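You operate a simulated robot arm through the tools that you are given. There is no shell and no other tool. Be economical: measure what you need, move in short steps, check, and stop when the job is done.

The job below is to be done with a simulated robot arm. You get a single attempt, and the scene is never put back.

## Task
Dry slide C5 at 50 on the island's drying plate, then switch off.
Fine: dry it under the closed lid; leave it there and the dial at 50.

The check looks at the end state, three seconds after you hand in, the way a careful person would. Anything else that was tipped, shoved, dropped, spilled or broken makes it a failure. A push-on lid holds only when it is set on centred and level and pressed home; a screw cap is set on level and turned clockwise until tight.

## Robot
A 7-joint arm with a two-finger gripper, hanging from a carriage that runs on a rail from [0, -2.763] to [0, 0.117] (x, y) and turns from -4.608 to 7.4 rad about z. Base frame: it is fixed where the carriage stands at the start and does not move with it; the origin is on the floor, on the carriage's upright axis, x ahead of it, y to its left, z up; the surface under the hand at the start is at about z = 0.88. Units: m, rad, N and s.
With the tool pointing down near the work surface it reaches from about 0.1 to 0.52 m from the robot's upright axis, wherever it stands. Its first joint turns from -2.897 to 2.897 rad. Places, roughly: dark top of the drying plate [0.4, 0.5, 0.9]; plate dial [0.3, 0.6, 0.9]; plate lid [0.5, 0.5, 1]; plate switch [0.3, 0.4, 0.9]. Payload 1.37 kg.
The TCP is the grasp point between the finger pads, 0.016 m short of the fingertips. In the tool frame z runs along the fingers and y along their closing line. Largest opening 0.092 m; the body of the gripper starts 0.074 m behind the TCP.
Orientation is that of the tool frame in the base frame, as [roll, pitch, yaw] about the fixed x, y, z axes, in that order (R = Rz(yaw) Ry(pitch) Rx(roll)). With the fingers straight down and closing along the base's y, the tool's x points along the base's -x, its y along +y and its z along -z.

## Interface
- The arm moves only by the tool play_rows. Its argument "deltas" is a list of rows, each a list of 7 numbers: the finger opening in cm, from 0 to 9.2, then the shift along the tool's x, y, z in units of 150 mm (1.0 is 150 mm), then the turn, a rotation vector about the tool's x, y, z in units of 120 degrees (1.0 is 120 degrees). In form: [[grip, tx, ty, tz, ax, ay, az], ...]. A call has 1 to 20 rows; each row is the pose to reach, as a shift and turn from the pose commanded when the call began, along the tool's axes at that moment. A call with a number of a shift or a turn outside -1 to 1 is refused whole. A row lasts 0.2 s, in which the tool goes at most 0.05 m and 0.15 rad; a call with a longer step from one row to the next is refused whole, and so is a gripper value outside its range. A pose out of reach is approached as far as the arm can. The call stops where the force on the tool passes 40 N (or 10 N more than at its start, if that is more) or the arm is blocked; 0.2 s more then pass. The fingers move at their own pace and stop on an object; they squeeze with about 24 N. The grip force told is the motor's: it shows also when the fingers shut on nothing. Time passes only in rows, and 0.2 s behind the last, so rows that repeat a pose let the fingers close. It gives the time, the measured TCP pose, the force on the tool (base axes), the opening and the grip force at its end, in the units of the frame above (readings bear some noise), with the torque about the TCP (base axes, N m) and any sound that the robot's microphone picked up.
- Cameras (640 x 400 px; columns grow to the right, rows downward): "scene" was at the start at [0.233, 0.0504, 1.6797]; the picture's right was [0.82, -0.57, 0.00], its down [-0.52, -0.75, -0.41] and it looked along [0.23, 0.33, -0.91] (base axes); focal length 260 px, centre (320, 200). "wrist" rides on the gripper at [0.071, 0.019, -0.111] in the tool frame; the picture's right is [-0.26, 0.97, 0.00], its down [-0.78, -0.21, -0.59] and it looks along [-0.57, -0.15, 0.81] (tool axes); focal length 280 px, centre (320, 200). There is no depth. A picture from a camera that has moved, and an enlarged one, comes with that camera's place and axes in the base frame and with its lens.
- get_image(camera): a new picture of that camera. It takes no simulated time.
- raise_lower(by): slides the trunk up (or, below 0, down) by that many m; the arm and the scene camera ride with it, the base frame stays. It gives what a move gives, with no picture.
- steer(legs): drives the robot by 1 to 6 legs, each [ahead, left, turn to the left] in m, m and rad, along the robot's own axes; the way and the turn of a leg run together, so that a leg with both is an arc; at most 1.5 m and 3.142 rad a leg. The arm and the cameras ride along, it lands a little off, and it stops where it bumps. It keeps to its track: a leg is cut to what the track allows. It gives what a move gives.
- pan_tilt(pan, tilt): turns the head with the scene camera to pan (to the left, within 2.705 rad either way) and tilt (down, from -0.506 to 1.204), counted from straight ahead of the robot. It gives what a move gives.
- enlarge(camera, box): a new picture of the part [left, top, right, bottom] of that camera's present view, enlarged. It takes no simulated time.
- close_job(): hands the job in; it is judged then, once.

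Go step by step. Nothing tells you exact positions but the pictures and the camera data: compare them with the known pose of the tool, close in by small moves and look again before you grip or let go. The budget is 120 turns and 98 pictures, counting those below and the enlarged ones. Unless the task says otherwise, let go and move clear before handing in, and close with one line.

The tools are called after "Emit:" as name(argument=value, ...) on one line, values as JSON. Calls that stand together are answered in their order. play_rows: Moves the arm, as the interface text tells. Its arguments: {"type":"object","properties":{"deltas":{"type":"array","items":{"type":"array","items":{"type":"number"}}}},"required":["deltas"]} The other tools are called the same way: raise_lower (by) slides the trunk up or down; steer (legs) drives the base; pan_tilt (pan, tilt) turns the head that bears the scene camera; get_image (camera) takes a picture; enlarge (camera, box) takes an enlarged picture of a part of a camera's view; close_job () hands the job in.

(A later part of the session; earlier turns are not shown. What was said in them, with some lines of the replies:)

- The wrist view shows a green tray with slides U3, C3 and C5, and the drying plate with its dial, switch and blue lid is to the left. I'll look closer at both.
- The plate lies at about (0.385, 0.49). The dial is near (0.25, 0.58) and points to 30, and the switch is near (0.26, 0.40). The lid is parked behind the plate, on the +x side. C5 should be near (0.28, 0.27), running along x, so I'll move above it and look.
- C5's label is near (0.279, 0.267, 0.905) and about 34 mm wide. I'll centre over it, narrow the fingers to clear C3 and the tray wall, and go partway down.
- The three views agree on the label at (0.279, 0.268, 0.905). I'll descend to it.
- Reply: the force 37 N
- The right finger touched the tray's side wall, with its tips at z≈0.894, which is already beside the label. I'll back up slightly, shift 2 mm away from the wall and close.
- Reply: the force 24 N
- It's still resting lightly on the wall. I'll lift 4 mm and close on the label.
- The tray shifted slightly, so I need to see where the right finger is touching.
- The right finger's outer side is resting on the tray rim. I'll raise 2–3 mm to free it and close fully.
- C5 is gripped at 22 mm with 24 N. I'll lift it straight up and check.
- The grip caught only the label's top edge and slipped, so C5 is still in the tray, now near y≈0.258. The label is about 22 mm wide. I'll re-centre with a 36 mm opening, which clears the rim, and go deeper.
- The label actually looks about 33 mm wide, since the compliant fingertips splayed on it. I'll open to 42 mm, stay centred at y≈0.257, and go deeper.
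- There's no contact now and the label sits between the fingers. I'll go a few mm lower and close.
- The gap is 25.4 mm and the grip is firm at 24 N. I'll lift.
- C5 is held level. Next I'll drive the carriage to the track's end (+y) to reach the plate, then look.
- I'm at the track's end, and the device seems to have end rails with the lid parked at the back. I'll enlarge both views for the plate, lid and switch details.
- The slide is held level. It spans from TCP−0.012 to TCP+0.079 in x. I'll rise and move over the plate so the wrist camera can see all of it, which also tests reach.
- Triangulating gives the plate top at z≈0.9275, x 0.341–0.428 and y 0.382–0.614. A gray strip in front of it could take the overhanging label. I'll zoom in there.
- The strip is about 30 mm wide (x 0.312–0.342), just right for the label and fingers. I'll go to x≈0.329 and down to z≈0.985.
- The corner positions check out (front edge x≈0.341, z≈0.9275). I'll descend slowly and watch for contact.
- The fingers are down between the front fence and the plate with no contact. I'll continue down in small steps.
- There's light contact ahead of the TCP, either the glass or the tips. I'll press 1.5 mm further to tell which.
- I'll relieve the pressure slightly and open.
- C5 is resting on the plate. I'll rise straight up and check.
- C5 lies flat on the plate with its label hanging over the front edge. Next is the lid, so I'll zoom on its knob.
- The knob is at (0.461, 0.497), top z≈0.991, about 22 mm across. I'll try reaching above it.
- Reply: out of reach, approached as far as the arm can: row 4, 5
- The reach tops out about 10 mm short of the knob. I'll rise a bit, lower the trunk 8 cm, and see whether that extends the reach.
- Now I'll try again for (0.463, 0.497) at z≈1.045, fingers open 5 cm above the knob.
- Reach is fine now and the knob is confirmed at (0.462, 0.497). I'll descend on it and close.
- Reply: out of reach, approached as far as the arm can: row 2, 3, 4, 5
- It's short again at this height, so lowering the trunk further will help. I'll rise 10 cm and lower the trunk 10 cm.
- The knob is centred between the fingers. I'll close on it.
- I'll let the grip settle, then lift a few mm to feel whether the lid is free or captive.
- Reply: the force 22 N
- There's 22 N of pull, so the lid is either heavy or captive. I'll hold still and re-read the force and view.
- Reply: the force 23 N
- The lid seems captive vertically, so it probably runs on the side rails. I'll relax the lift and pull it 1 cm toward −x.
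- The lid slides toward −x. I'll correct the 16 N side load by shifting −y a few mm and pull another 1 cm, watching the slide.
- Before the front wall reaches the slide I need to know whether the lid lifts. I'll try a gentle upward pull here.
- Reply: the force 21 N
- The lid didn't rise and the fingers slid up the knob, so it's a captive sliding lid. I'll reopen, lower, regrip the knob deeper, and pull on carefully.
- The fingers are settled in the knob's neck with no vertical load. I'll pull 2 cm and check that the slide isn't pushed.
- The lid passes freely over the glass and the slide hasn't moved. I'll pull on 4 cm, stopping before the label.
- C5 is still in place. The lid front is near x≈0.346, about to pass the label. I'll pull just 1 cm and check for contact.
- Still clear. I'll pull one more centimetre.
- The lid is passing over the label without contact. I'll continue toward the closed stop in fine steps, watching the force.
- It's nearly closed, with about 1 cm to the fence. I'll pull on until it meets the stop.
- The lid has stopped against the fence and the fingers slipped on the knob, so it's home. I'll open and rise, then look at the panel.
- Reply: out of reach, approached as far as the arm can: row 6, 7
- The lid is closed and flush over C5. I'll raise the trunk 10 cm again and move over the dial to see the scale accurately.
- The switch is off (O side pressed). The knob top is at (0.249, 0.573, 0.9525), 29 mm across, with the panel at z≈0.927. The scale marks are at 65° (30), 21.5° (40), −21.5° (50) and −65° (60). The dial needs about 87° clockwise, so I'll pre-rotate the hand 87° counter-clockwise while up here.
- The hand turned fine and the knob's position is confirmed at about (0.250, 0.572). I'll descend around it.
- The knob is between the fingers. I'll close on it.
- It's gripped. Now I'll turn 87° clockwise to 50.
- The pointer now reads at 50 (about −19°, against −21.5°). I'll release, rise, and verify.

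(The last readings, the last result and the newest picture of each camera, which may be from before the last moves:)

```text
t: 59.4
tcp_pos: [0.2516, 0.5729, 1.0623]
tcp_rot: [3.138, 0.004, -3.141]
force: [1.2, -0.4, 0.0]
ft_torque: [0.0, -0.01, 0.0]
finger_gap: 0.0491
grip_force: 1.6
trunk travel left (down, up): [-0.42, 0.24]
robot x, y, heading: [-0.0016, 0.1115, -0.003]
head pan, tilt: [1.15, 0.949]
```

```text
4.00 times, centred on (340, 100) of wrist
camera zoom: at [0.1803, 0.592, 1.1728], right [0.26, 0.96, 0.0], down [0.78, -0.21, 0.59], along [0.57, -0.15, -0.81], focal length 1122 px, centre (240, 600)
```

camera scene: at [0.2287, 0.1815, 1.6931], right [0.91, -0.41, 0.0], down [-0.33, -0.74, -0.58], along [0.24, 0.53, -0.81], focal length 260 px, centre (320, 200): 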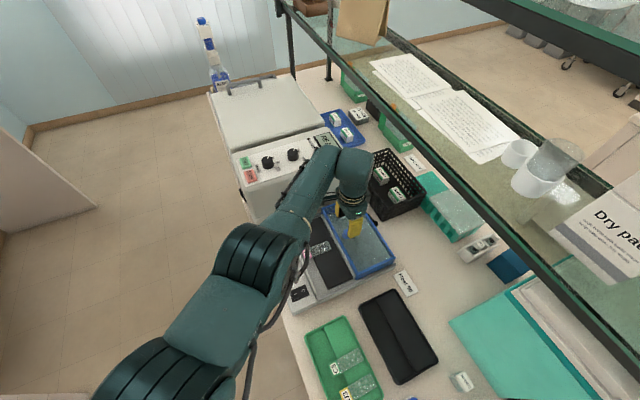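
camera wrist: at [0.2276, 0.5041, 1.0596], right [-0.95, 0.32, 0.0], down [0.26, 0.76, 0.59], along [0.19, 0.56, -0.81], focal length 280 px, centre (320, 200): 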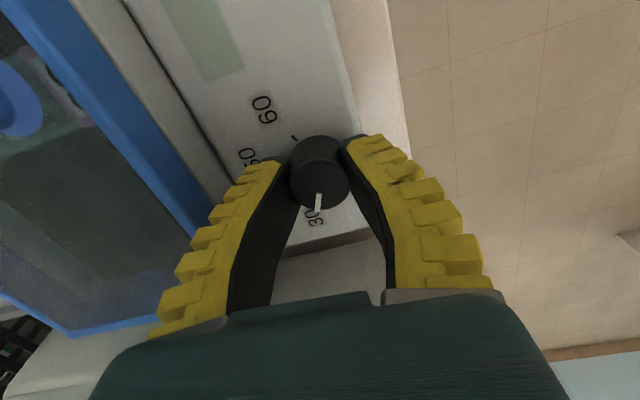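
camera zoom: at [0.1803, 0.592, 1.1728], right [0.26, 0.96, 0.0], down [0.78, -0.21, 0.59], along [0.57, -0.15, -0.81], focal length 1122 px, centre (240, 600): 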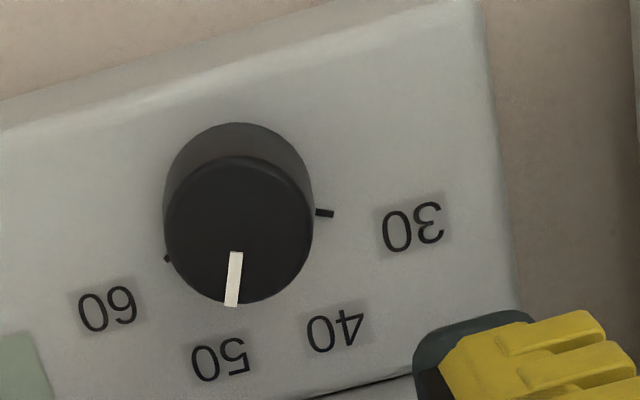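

The pointer sits on 50. The rocker's I end is near (0.245, 0.404). I'll move there with the fingers closed and the hand turned 90°, so the tips press only one end.

Emit:
play_rows(deltas=[[3.0, 0.0, -0.09, -0.05, 0, 0, -0.0682], [2.0, 0.01, -0.18, -0.05, 0, 0, -0.1364], [1.0, 0.02, -0.27, -0.05, 0, 0, -0.2046], [0.0, 0.03, -0.36, -0.05, 0, 0, -0.2728], [0.0, 0.04, -0.45, -0.05, 0, 0, -0.341], [0.0, 0.04, -0.54, -0.05, 0, 0, -0.4092], [0.0, 0.04, -0.63, -0.05, 0, 0, -0.4774], [0.0, 0.04, -0.72, -0.05, 0, 0, -0.5456], [0.0, 0.04, -0.81, -0.05, 0, 0, -0.6138], [0.0, 0.04, -0.9, -0.05, 0, 0, -0.682], [0.0, 0.04, -1.0, -0.05, 0, 0, -0.75], [0.0, 0.04, -1.0, -0.05, 0, 0, -0.75]])

Emit:
get_image(camera="wrist")

```text
t: 62.0
tcp_pos: [0.2447, 0.4226, 1.0685]
tcp_rot: [-3.138, 0.003, -1.569]
force: [-1.0, 0.4, 0.1]
ft_torque: [0.02, 0.0, 0.0]
finger_gap: 0.0
grip_force: 23.5
trunk travel left (down, up): [-0.42, 0.24]
robot x, y, heading: [0.0033, 0.1112, -0.001]
head pan, tilt: [1.15, 0.949]
```

```text
23 pictures are left
camera wrist: at [0.225, 0.3516, 1.1786], right [-0.97, 0.26, 0.0], down [0.21, 0.78, 0.59], along [0.16, 0.57, -0.81], focal length 280 px, centre (320, 200)
```

wrist: 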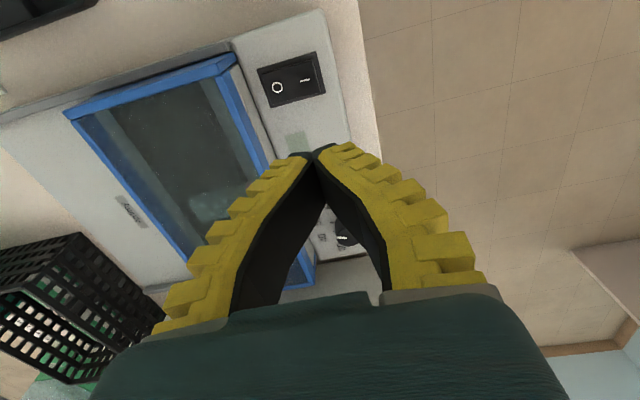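

The rocker letters are confirmed at I (0.2515, 0.4005) and O (0.276, 0.402). I'll move over the I end at x≈0.243 and descend close.

Emit:
play_rows(deltas=[[0, 0.07, 0.005, 0.15, 0, 0, 0], [0, 0.137, 0.011, 0.3, 0, 0, 0], [0, 0.137, 0.011, 0.5, 0, 0, 0], [0, 0.137, 0.011, 0.68, 0, 0, 0], [0, 0.137, 0.011, 0.68, 0, 0, 0]])

Emit:
get_image(camera="wrist")

```text
t: 63.2
tcp_pos: [0.2429, 0.4017, 0.9646]
tcp_rot: [-3.137, 0.005, -1.571]
force: [0.6, 0.1, -0.7]
ft_torque: [-0.01, 0.02, 0.03]
finger_gap: 0.0
grip_force: 24.0
trunk travel left (down, up): [-0.42, 0.24]
robot x, y, heading: [0.0009, 0.1157, 0.002]
head pan, tilt: [1.15, 0.949]
```

```text
22 pictures are left
camera wrist: at [0.2232, 0.3314, 1.0757], right [-0.96, 0.26, 0.0], down [0.21, 0.78, 0.59], along [0.16, 0.57, -0.81], focal length 280 px, centre (320, 200)
```

wrist: 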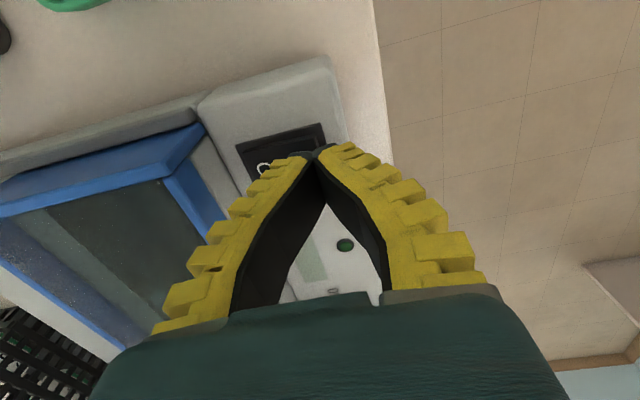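

The tips are over the I end. I'll press down gently in small steps.

Emit:
play_rows(deltas=[[0, 0, 0, 0.03, 0, 0, 0], [0, 0, 0, 0.06, 0, 0, 0], [0, 0, 0, 0.08, 0, 0, 0], [0, 0, 0, 0.1, 0, 0, 0], [0, 0, 0, 0.115, 0, 0, 0]])

Emit:
get_image(camera="wrist")

```text
t: 64.4
tcp_pos: [0.2431, 0.4028, 0.9477]
tcp_rot: [-3.137, 0.003, -1.57]
force: [0.3, -0.7, 0.8]
ft_torque: [0.01, 0.0, 0.03]
finger_gap: 0.0
grip_force: 24.1
trunk travel left (down, up): [-0.42, 0.24]
robot x, y, heading: [0.0008, 0.1115, -0.004]
head pan, tilt: [1.15, 0.949]
```

```text
21 pictures are left
camera wrist: at [0.224, 0.3316, 1.0589], right [-0.96, 0.26, 0.0], down [0.21, 0.78, 0.59], along [0.16, 0.57, -0.81], focal length 280 px, centre (320, 200)
```

wrist: 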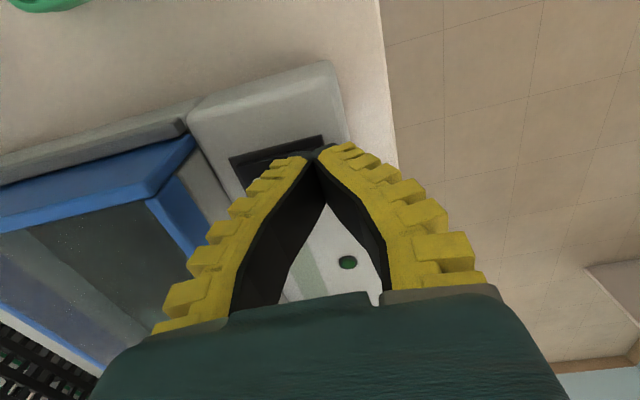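

Emit:
play_rows(deltas=[[0, 0, 0, 0.015, 0, 0, 0], [0, 0, 0, 0.03, 0, 0, 0], [0, 0, 0, 0.045, 0, 0, 0], [0, 0, 0, 0.055, 0, 0, 0]])

Emit:
get_image(camera="wrist")

```text
t: 65.4
tcp_pos: [0.2438, 0.4025, 0.9426]
tcp_rot: [-3.137, 0.004, -1.573]
force: [-5.6, -8.5, 24.5]
ft_torque: [-0.14, -0.18, -0.06]
finger_gap: 0.0001
grip_force: 23.7
trunk travel left (down, up): [-0.42, 0.24]
robot x, y, heading: [-0.0016, 0.1085, 0.001]
head pan, tilt: [1.15, 0.949]
```

```text
20 pictures are left
camera wrist: at [0.224, 0.3315, 1.0526], right [-0.96, 0.26, 0.0], down [0.21, 0.78, 0.59], along [0.16, 0.57, -0.8], focal length 280 px, centre (320, 200)
```

wrist: 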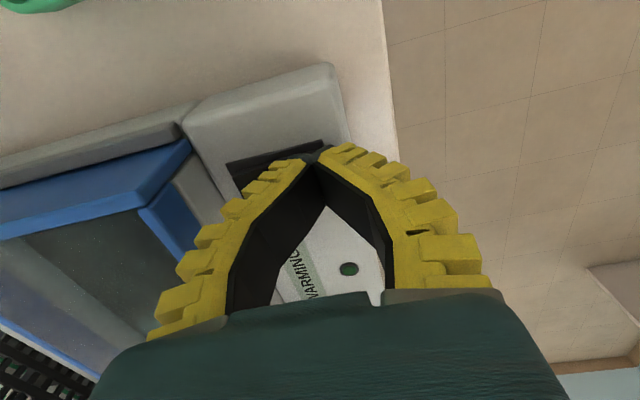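

The display now shows "WARMING", so it's on. I'll rise off the switch and watch the display.

Emit:
play_rows(deltas=[[0, 0, 0, -0.15, 0, 0, 0], [0, 0, 0, -0.35, 0, 0, 0], [0, 0, 0, -0.55, 0, 0, 0], [0, 0, 0, -0.55, 0, 0, 0], [0, 0, 0, -0.55, 0, 0, 0], [0, 0, 0, -0.55, 0, 0, 0], [0, 0, 0, -0.55, 0, 0, 0], [0, 0, 0, -0.55, 0, 0, 0], [0, 0, 0, -0.55, 0, 0, 0], [0, 0, 0, -0.55, 0, 0, 0], [0, 0, 0, -0.55, 0, 0, 0], [0, 0, 0, -0.55, 0, 0, 0], [0, 0, 0, -0.55, 0, 0, 0], [0, 0, 0, -0.55, 0, 0, 0], [0, 0, 0, -0.55, 0, 0, 0], [0, 0, 0, -0.55, 0, 0, 0], [0, 0, 0, -0.55, 0, 0, 0], [0, 0, 0, -0.55, 0, 0, 0], [0, 0, 0, -0.55, 0, 0, 0], [0, 0, 0, -0.55, 0, 0, 0]])

Emit:
get_image(camera="wrist")

Emit:
enlarge(camera="scene", box=[230, 160, 410, 310])

```text
t: 69.6
tcp_pos: [0.2418, 0.4026, 1.0229]
tcp_rot: [-3.138, 0.004, -1.571]
force: [-0.6, -0.9, -0.1]
ft_torque: [-0.02, -0.01, -0.02]
finger_gap: 0.0
grip_force: 24.5
trunk travel left (down, up): [-0.42, 0.24]
robot x, y, heading: [-0.0006, 0.1149, 0.001]
head pan, tilt: [1.15, 0.949]
```

```text
19 pictures are left
camera wrist: at [0.2228, 0.3313, 1.1331], right [-0.96, 0.26, 0.0], down [0.21, 0.78, 0.59], along [0.16, 0.57, -0.81], focal length 280 px, centre (320, 200)
```

wrist: 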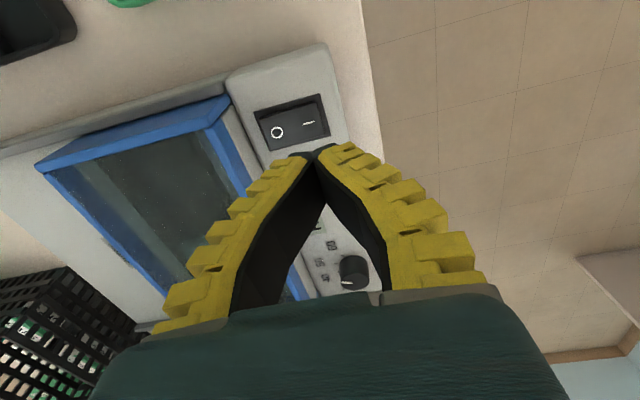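

```text
2.67 times, centred on (320, 235) of scene
camera zoom: at [0.2287, 0.1816, 1.6131], right [0.91, -0.41, 0.0], down [-0.33, -0.74, -0.58], along [0.24, 0.53, -0.81], focal length 694 px, centre (320, 107)
```

zoom: 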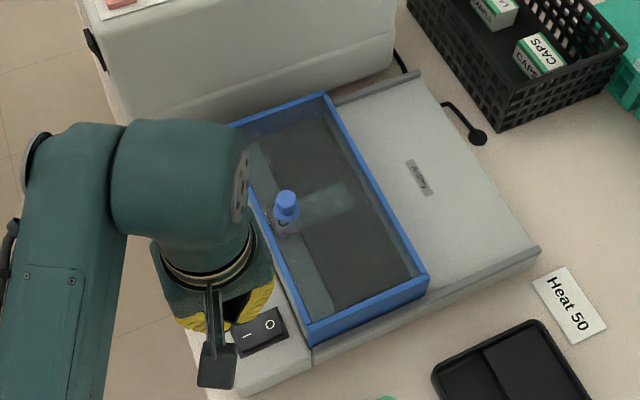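

The display is hidden by the hand, so I'll shift 8 cm toward −y to read it while waiting.

Emit:
play_rows(deltas=[[0, 0.25, 0, -0.1, 0, 0, 0], [0, 0.53, 0, -0.1, 0, 0, 0], [0, 0.53, 0, -0.1, 0, 0, 0]])

Emit:
enlarge(camera="wrist", box=[230, 140, 430, 300])

```text
t: 70.4
tcp_pos: [0.243, 0.322, 1.0382]
tcp_rot: [-3.138, 0.002, -1.571]
force: [0.1, 0.1, -0.7]
ft_torque: [-0.02, 0.02, -0.01]
finger_gap: 0.0
grip_force: 23.8
trunk travel left (down, up): [-0.42, 0.24]
robot x, y, heading: [-0.0004, 0.1129, 0.0]
head pan, tilt: [1.15, 0.949]
```

```text
2.50 times, centred on (330, 220) of wrist
camera zoom: at [0.2228, 0.2509, 1.1481], right [-0.96, 0.26, 0.0], down [0.21, 0.78, 0.59], along [0.16, 0.57, -0.81], focal length 701 px, centre (295, 150)
```

zoom: 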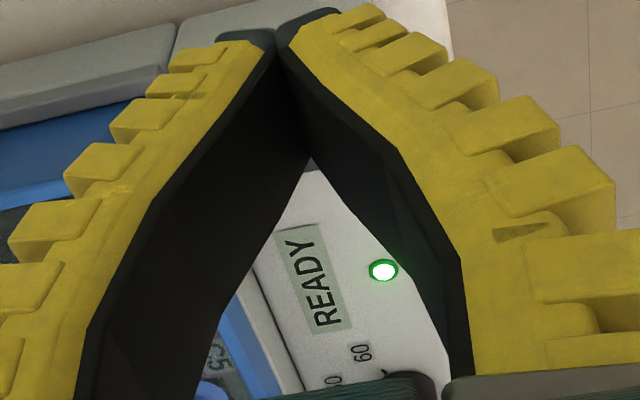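

READY is shown and the lamp is green. I'll check whether C5's droplets are gone, and wait a little longer.

Emit:
play_rows(deltas=[[0, 0, 0, 0, 0, 0, 0], [0, 0, 0, 0, 0, 0, 0], [0, 0, 0, 0, 0, 0, 0], [0, 0, 0, 0, 0, 0, 0], [0, 0, 0, 0, 0, 0, 0], [0, 0, 0, 0, 0, 0, 0], [0, 0, 0, 0, 0, 0, 0], [0, 0, 0, 0, 0, 0, 0], [0, 0, 0, 0, 0, 0, 0], [0, 0, 0, 0, 0, 0, 0], [0, 0, 0, 0, 0, 0, 0], [0, 0, 0, 0, 0, 0, 0], [0, 0, 0, 0, 0, 0, 0], [0, 0, 0, 0, 0, 0, 0], [0, 0, 0, 0, 0, 0, 0], [0, 0, 0, 0, 0, 0, 0], [0, 0, 0, 0, 0, 0, 0], [0, 0, 0, 0, 0, 0, 0], [0, 0, 0, 0, 0, 0, 0], [0, 0, 0, 0, 0, 0, 0]])

Emit:
enlarge(camera="scene", box=[260, 180, 400, 290])

```text
t: 74.6
tcp_pos: [0.2416, 0.3227, 1.0383]
tcp_rot: [-3.138, 0.004, -1.569]
force: [0.2, 0.2, -0.5]
ft_torque: [0.02, 0.02, -0.01]
finger_gap: 0.0001
grip_force: 24.3
trunk travel left (down, up): [-0.42, 0.24]
robot x, y, heading: [-0.0019, 0.1121, -0.001]
head pan, tilt: [1.15, 0.949]
```

```text
3.64 times, centred on (330, 235) of scene
camera zoom: at [0.2287, 0.1816, 1.6131], right [0.91, -0.41, 0.0], down [-0.33, -0.74, -0.58], along [0.24, 0.53, -0.81], focal length 946 px, centre (284, 73)
```

zoom: 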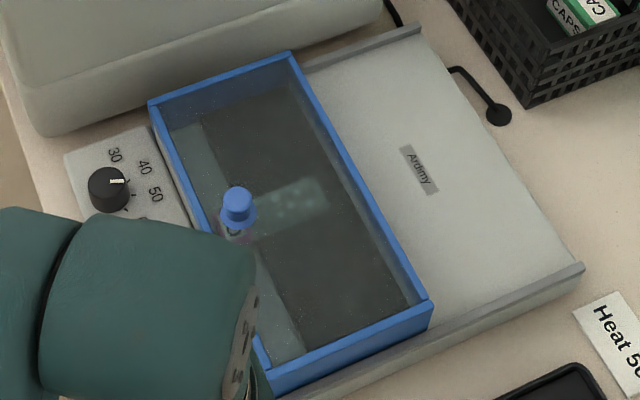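

Emit:
get_image(camera="wrist")

Emit:
enlarge(camera="scene", box=[270, 215, 340, 255])

```text
15 pictures are left
camera wrist: at [0.2229, 0.2513, 1.148], right [-0.96, 0.26, 0.0], down [0.21, 0.78, 0.59], along [0.16, 0.57, -0.81], focal length 280 px, centre (320, 200)
```

wrist: 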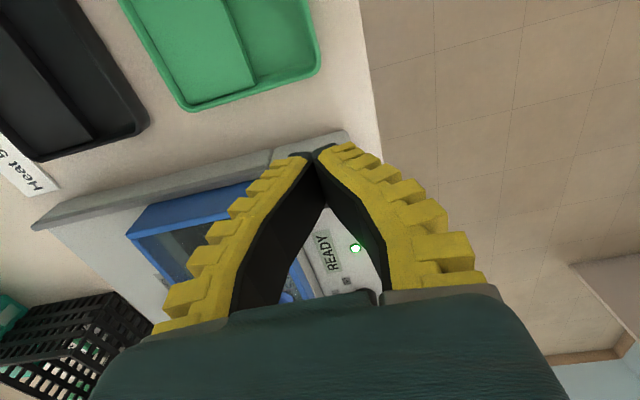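

```text
9.14 times, centred on (305, 235) of scene
camera zoom: at [0.2287, 0.1816, 1.6131], right [0.91, -0.41, 0.0], down [-0.33, -0.74, -0.58], along [0.24, 0.53, -0.81], focal length 2378 px, centre (457, -120)
```

zoom: 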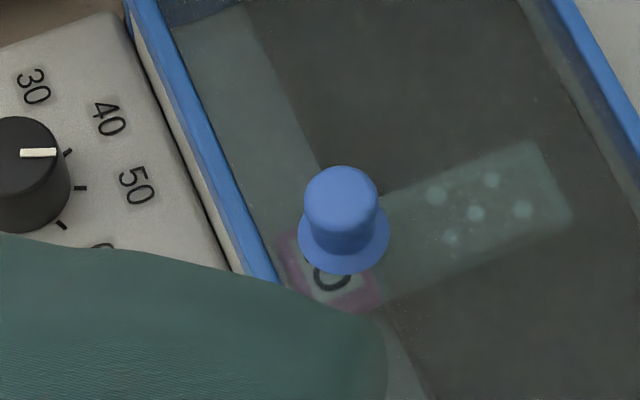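

The pointer lines up with the 50 tick and the plate is READY. I'll give the slide more drying time and listen for a done signal.

Emit:
play_rows(deltas=[[0, 0, 0, 0, 0, 0, 0], [0, 0, 0, 0, 0, 0, 0], [0, 0, 0, 0, 0, 0, 0], [0, 0, 0, 0, 0, 0, 0], [0, 0, 0, 0, 0, 0, 0], [0, 0, 0, 0, 0, 0, 0], [0, 0, 0, 0, 0, 0, 0], [0, 0, 0, 0, 0, 0, 0], [0, 0, 0, 0, 0, 0, 0], [0, 0, 0, 0, 0, 0, 0], [0, 0, 0, 0, 0, 0, 0], [0, 0, 0, 0, 0, 0, 0], [0, 0, 0, 0, 0, 0, 0], [0, 0, 0, 0, 0, 0, 0], [0, 0, 0, 0, 0, 0, 0], [0, 0, 0, 0, 0, 0, 0], [0, 0, 0, 0, 0, 0, 0], [0, 0, 0, 0, 0, 0, 0], [0, 0, 0, 0, 0, 0, 0], [0, 0, 0, 0, 0, 0, 0]])

Emit:
play_rows(deltas=[[0, 0, 0, 0, 0, 0, 0], [0, 0, 0, 0, 0, 0, 0], [0, 0, 0, 0, 0, 0, 0], [0, 0, 0, 0, 0, 0, 0], [0, 0, 0, 0, 0, 0, 0], [0, 0, 0, 0, 0, 0, 0], [0, 0, 0, 0, 0, 0, 0], [0, 0, 0, 0, 0, 0, 0], [0, 0, 0, 0, 0, 0, 0], [0, 0, 0, 0, 0, 0, 0], [0, 0, 0, 0, 0, 0, 0], [0, 0, 0, 0, 0, 0, 0], [0, 0, 0, 0, 0, 0, 0], [0, 0, 0, 0, 0, 0, 0], [0, 0, 0, 0, 0, 0, 0], [0, 0, 0, 0, 0, 0, 0], [0, 0, 0, 0, 0, 0, 0], [0, 0, 0, 0, 0, 0, 0], [0, 0, 0, 0, 0, 0, 0], [0, 0, 0, 0, 0, 0, 0]])

Emit:
enlarge(camera="wrist", box=[290, 200, 390, 300])

Emit:
enlarge(camera="scene", box=[270, 215, 340, 255])

```text
t: 78.8
tcp_pos: [0.2419, 0.3213, 1.0373]
tcp_rot: [-3.139, 0.003, -1.571]
force: [0.3, -0.3, -0.4]
ft_torque: [-0.01, -0.01, 0.0]
finger_gap: 0.0001
grip_force: 23.9
trunk travel left (down, up): [-0.42, 0.24]
robot x, y, heading: [0.0024, 0.1145, 0.0]
head pan, tilt: [1.15, 0.949]
```

```text
t: 83.0
tcp_pos: [0.2427, 0.3232, 1.0384]
tcp_rot: [-3.139, 0.004, -1.57]
force: [-0.2, 0.1, 0.4]
ft_torque: [-0.01, -0.01, 0.0]
finger_gap: 0.0
grip_force: 23.7
trunk travel left (down, up): [-0.42, 0.24]
robot x, y, heading: [-0.0038, 0.114, -0.002]
head pan, tilt: [1.15, 0.949]
```

```text
4.00 times, centred on (340, 250) of wrist
camera zoom: at [0.2229, 0.2513, 1.148], right [-0.96, 0.26, 0.0], down [0.21, 0.78, 0.59], along [0.16, 0.57, -0.81], focal length 1122 px, centre (240, 0)
```

zoom: 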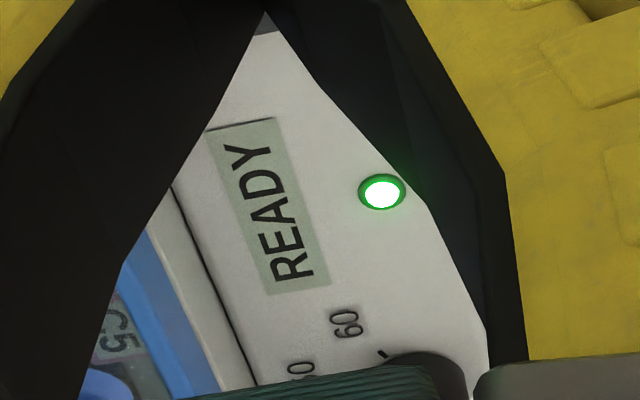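

```text
9.14 times, centred on (305, 235) of scene
camera zoom: at [0.2287, 0.1816, 1.6131], right [0.91, -0.41, 0.0], down [-0.33, -0.74, -0.58], along [0.24, 0.53, -0.81], focal length 2378 px, centre (457, -120)
```

zoom: 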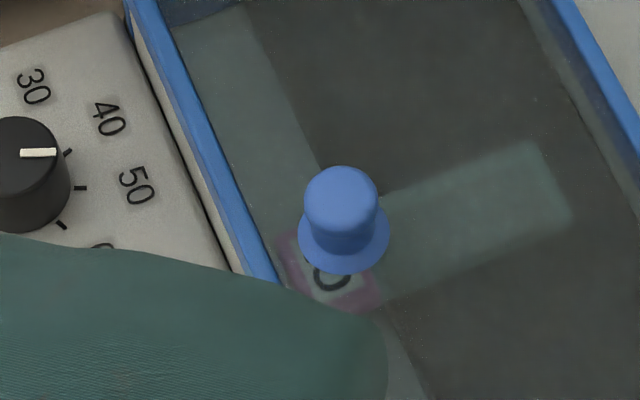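

The droplets have vanished, so C5 is dry. Now to switch off, I'll turn the hand back so the fingers stay clear of the lid and go above the O end at (0.281, 0.402).

Emit:
play_rows(deltas=[[0, -0.05, -0.02, 0, 0, 0, 0.0682], [0, -0.1, -0.05, 0, 0, 0, 0.1364], [0, -0.15, -0.07, 0, 0, 0, 0.2046], [0, -0.2, -0.1, 0, 0, 0, 0.2728], [0, -0.25, -0.12, 0, 0, 0, 0.341], [0, -0.3, -0.15, 0, 0, 0, 0.4092], [0, -0.35, -0.17, 0, 0, 0, 0.4774], [0, -0.4, -0.2, 0, 0, 0, 0.5456], [0, -0.45, -0.22, 0, 0, 0, 0.6138], [0, -0.5, -0.24, 0, 0, 0, 0.682], [0, -0.527, -0.257, 0, 0, 0, 0.75], [0, -0.527, -0.257, 0, 0, 0, 0.75]])

Emit:
get_image(camera="wrist")

```text
t: 85.6
tcp_pos: [0.2807, 0.4024, 1.0386]
tcp_rot: [3.138, 0.004, 3.138]
force: [-0.6, -0.6, 0.0]
ft_torque: [-0.01, -0.02, 0.0]
finger_gap: 0.0
grip_force: 24.2
trunk travel left (down, up): [-0.42, 0.24]
robot x, y, heading: [-0.0004, 0.1089, -0.001]
head pan, tilt: [1.15, 0.949]
```

```text
11 pictures are left
camera wrist: at [0.2109, 0.4215, 1.1489], right [0.26, 0.96, 0.0], down [0.78, -0.22, 0.59], along [0.57, -0.15, -0.81], focal length 280 px, centre (320, 200)
```

wrist: 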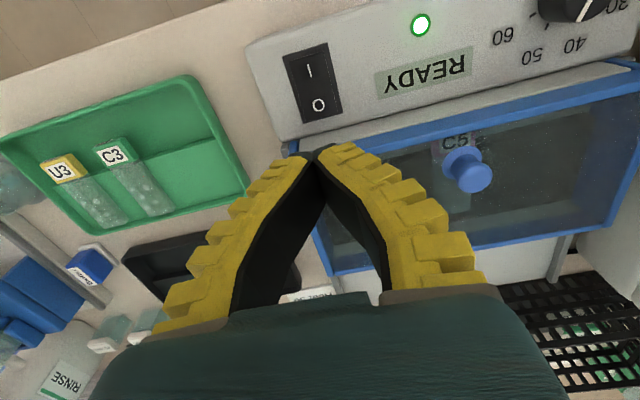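

The O end is confirmed beneath the tips. I'll descend and press.

Emit:
play_rows(deltas=[[0, 0.012, 0, 0.2, 0, 0, 0], [0, 0.012, 0, 0.4, 0, 0, 0], [0, 0.012, 0, 0.54, 0, 0, 0], [0, 0.012, 0, 0.58, 0, 0, 0], [0, 0.012, 0, 0.6, 0, 0, 0], [0, 0.012, 0, 0.62, 0, 0, 0], [0, 0.012, 0, 0.635, 0, 0, 0], [0, 0.012, 0, 0.65, 0, 0, 0]])

Emit:
get_image(camera="wrist")

```text
t: 87.4
tcp_pos: [0.2807, 0.4031, 0.9442]
tcp_rot: [3.135, 0.007, -3.141]
force: [-3.7, -4.9, 23.0]
ft_torque: [-0.04, 0.23, 0.1]
finger_gap: 0.0061
grip_force: 27.7
trunk travel left (down, up): [-0.42, 0.24]
robot x, y, heading: [-0.0013, 0.1142, 0.0]
head pan, tilt: [1.15, 0.949]
```

```text
10 pictures are left
camera wrist: at [0.2101, 0.422, 1.0541], right [0.26, 0.96, 0.01], down [0.78, -0.22, 0.59], along [0.57, -0.15, -0.81], focal length 280 px, centre (320, 200)
```

wrist: 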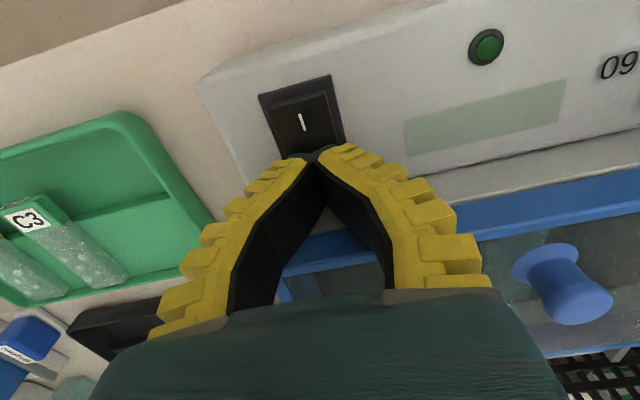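

It's switched off: the lamp is dark and the display is blank. I'll rise clear and do a final check.

Emit:
play_rows(deltas=[[0, 0, 0, -0.2, 0, 0, 0], [0, 0, 0, -0.5, 0, 0, 0], [0, 0.1, -0.2, -0.8, 0, 0, 0], [0, 0.2, -0.45, -1.0, 0, 0, 0], [0, 0.2, -0.7, -1.0, 0, 0, 0], [0, 0.2, -0.95, -1.0, 0, 0, 0], [0, 0.2, -0.95, -1.0, 0, 0, 0]])

Emit:
get_image(camera="scene")

Emit:
enlarge(camera="scene", box=[240, 180, 400, 300])

Emit:
get_image(camera="wrist")

```text
refused: row 3 steps farther than a row can; nothing moved
```

```text
9 pictures are left
camera scene: at [0.2288, 0.1816, 1.6136], right [0.91, -0.41, 0.0], down [-0.33, -0.74, -0.58], along [0.24, 0.53, -0.81], focal length 260 px, centre (320, 200)
```

scene: 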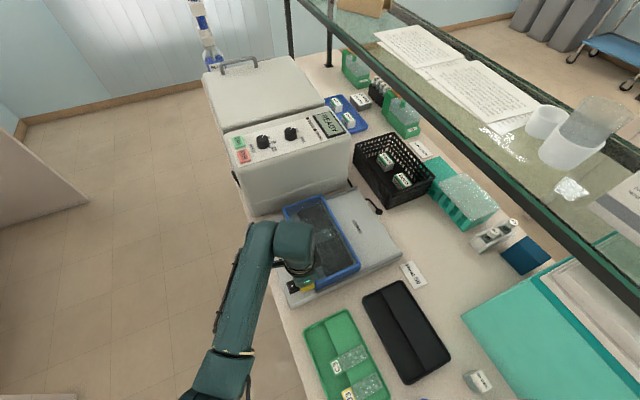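

```text
3.33 times, centred on (320, 240) of scene
camera zoom: at [0.2288, 0.1816, 1.6136], right [0.91, -0.41, 0.0], down [-0.33, -0.74, -0.58], along [0.24, 0.53, -0.81], focal length 867 px, centre (320, 67)
```

zoom: 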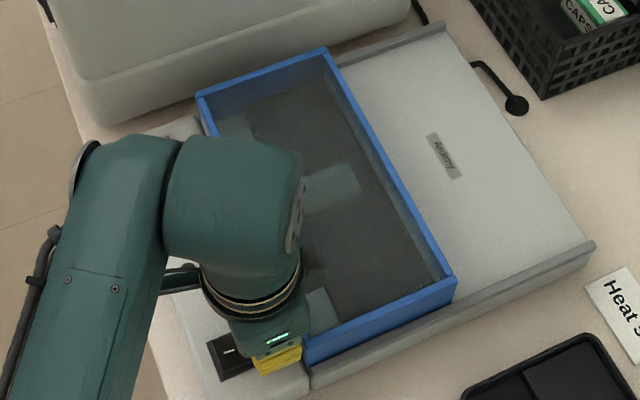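

```text
7 pictures are left
camera wrist: at [0.2101, 0.422, 1.0541], right [0.26, 0.96, 0.01], down [0.78, -0.22, 0.59], along [0.57, -0.15, -0.81], focal length 280 px, centre (320, 200)
```

wrist: 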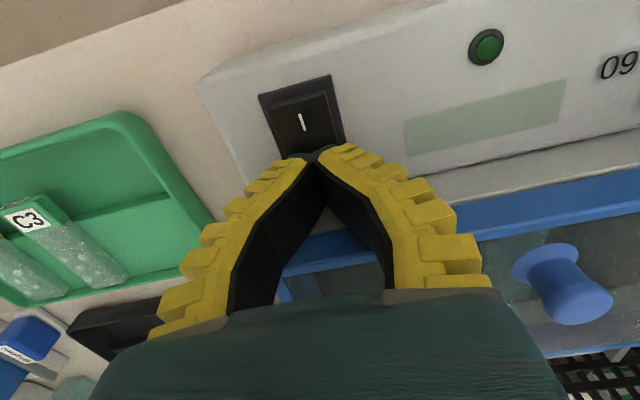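

That call was refused because a step was too long. I'll retry with smaller steps.

Emit:
play_rows(deltas=[[0, 0, 0, -0.2, 0, 0, 0], [0, 0, 0, -0.5, 0, 0, 0], [0, 0.05, -0.1, -0.75, 0, 0, 0], [0, 0.1, -0.3, -0.85, 0, 0, 0], [0, 0.15, -0.5, -0.95, 0, 0, 0], [0, 0.2, -0.7, -0.95, 0, 0, 0], [0, 0.2, -0.9, -0.95, 0, 0, 0], [0, 0.2, -0.9, -0.95, 0, 0, 0]])

Emit:
enlarge(camera="scene", box=[240, 180, 400, 300])

Emit:
get_image(camera="wrist")

```text
t: 89.2
tcp_pos: [0.2507, 0.2656, 1.067]
tcp_rot: [3.135, 0.005, -3.141]
force: [-0.8, -0.1, 0.4]
ft_torque: [-0.02, -0.02, -0.01]
finger_gap: 0.0002
grip_force: 28.1
out of reach, approached as far as the arm can: row 5, 6, 7, 8
trunk travel left (down, up): [-0.42, 0.24]
robot x, y, heading: [0.0034, 0.1122, -0.003]
head pan, tilt: [1.15, 0.949]
```

```text
3.33 times, centred on (320, 240) of scene
camera zoom: at [0.2287, 0.1816, 1.6131], right [0.91, -0.41, 0.0], down [-0.33, -0.74, -0.58], along [0.24, 0.53, -0.81], focal length 867 px, centre (320, 67)
```

zoom: 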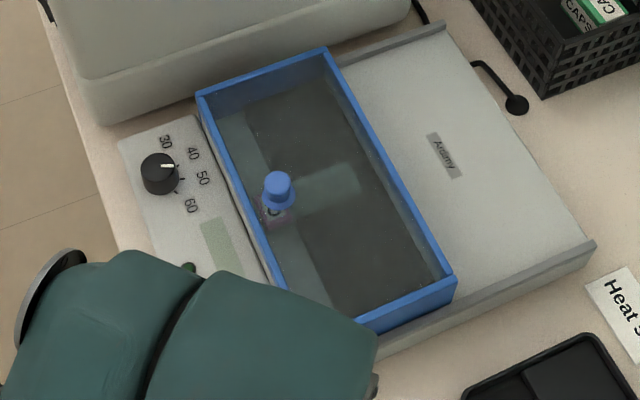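

```text
5 pictures are left
camera wrist: at [0.1784, 0.2847, 1.1768], right [0.26, 0.96, 0.01], down [0.78, -0.21, 0.59], along [0.57, -0.15, -0.81], focal length 280 px, centre (320, 200)
```

wrist: 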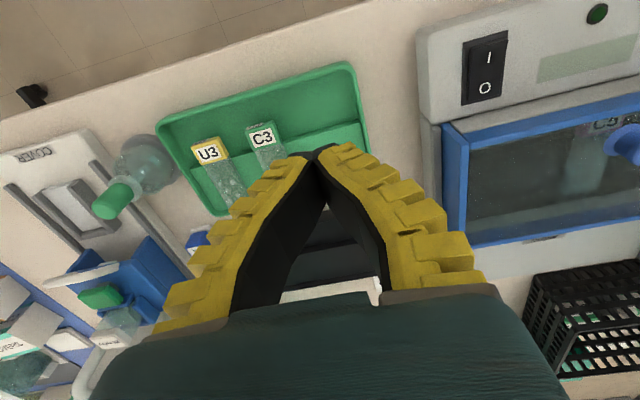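

The final views show the switch off with the display blank, the dial at 50, the lid closed over a dry C5, and the other slides undisturbed in their tray. The arm is clear, so I'm handing in.

Emit:
close_job()

```text
The job is handed in.
```

C5 was dried at 50 under the closed lid and left there. The plate is switched off and the dial is still at 50. The green slide tray shifted a few millimetres while I was picking up C5; the other two slides stayed in place.
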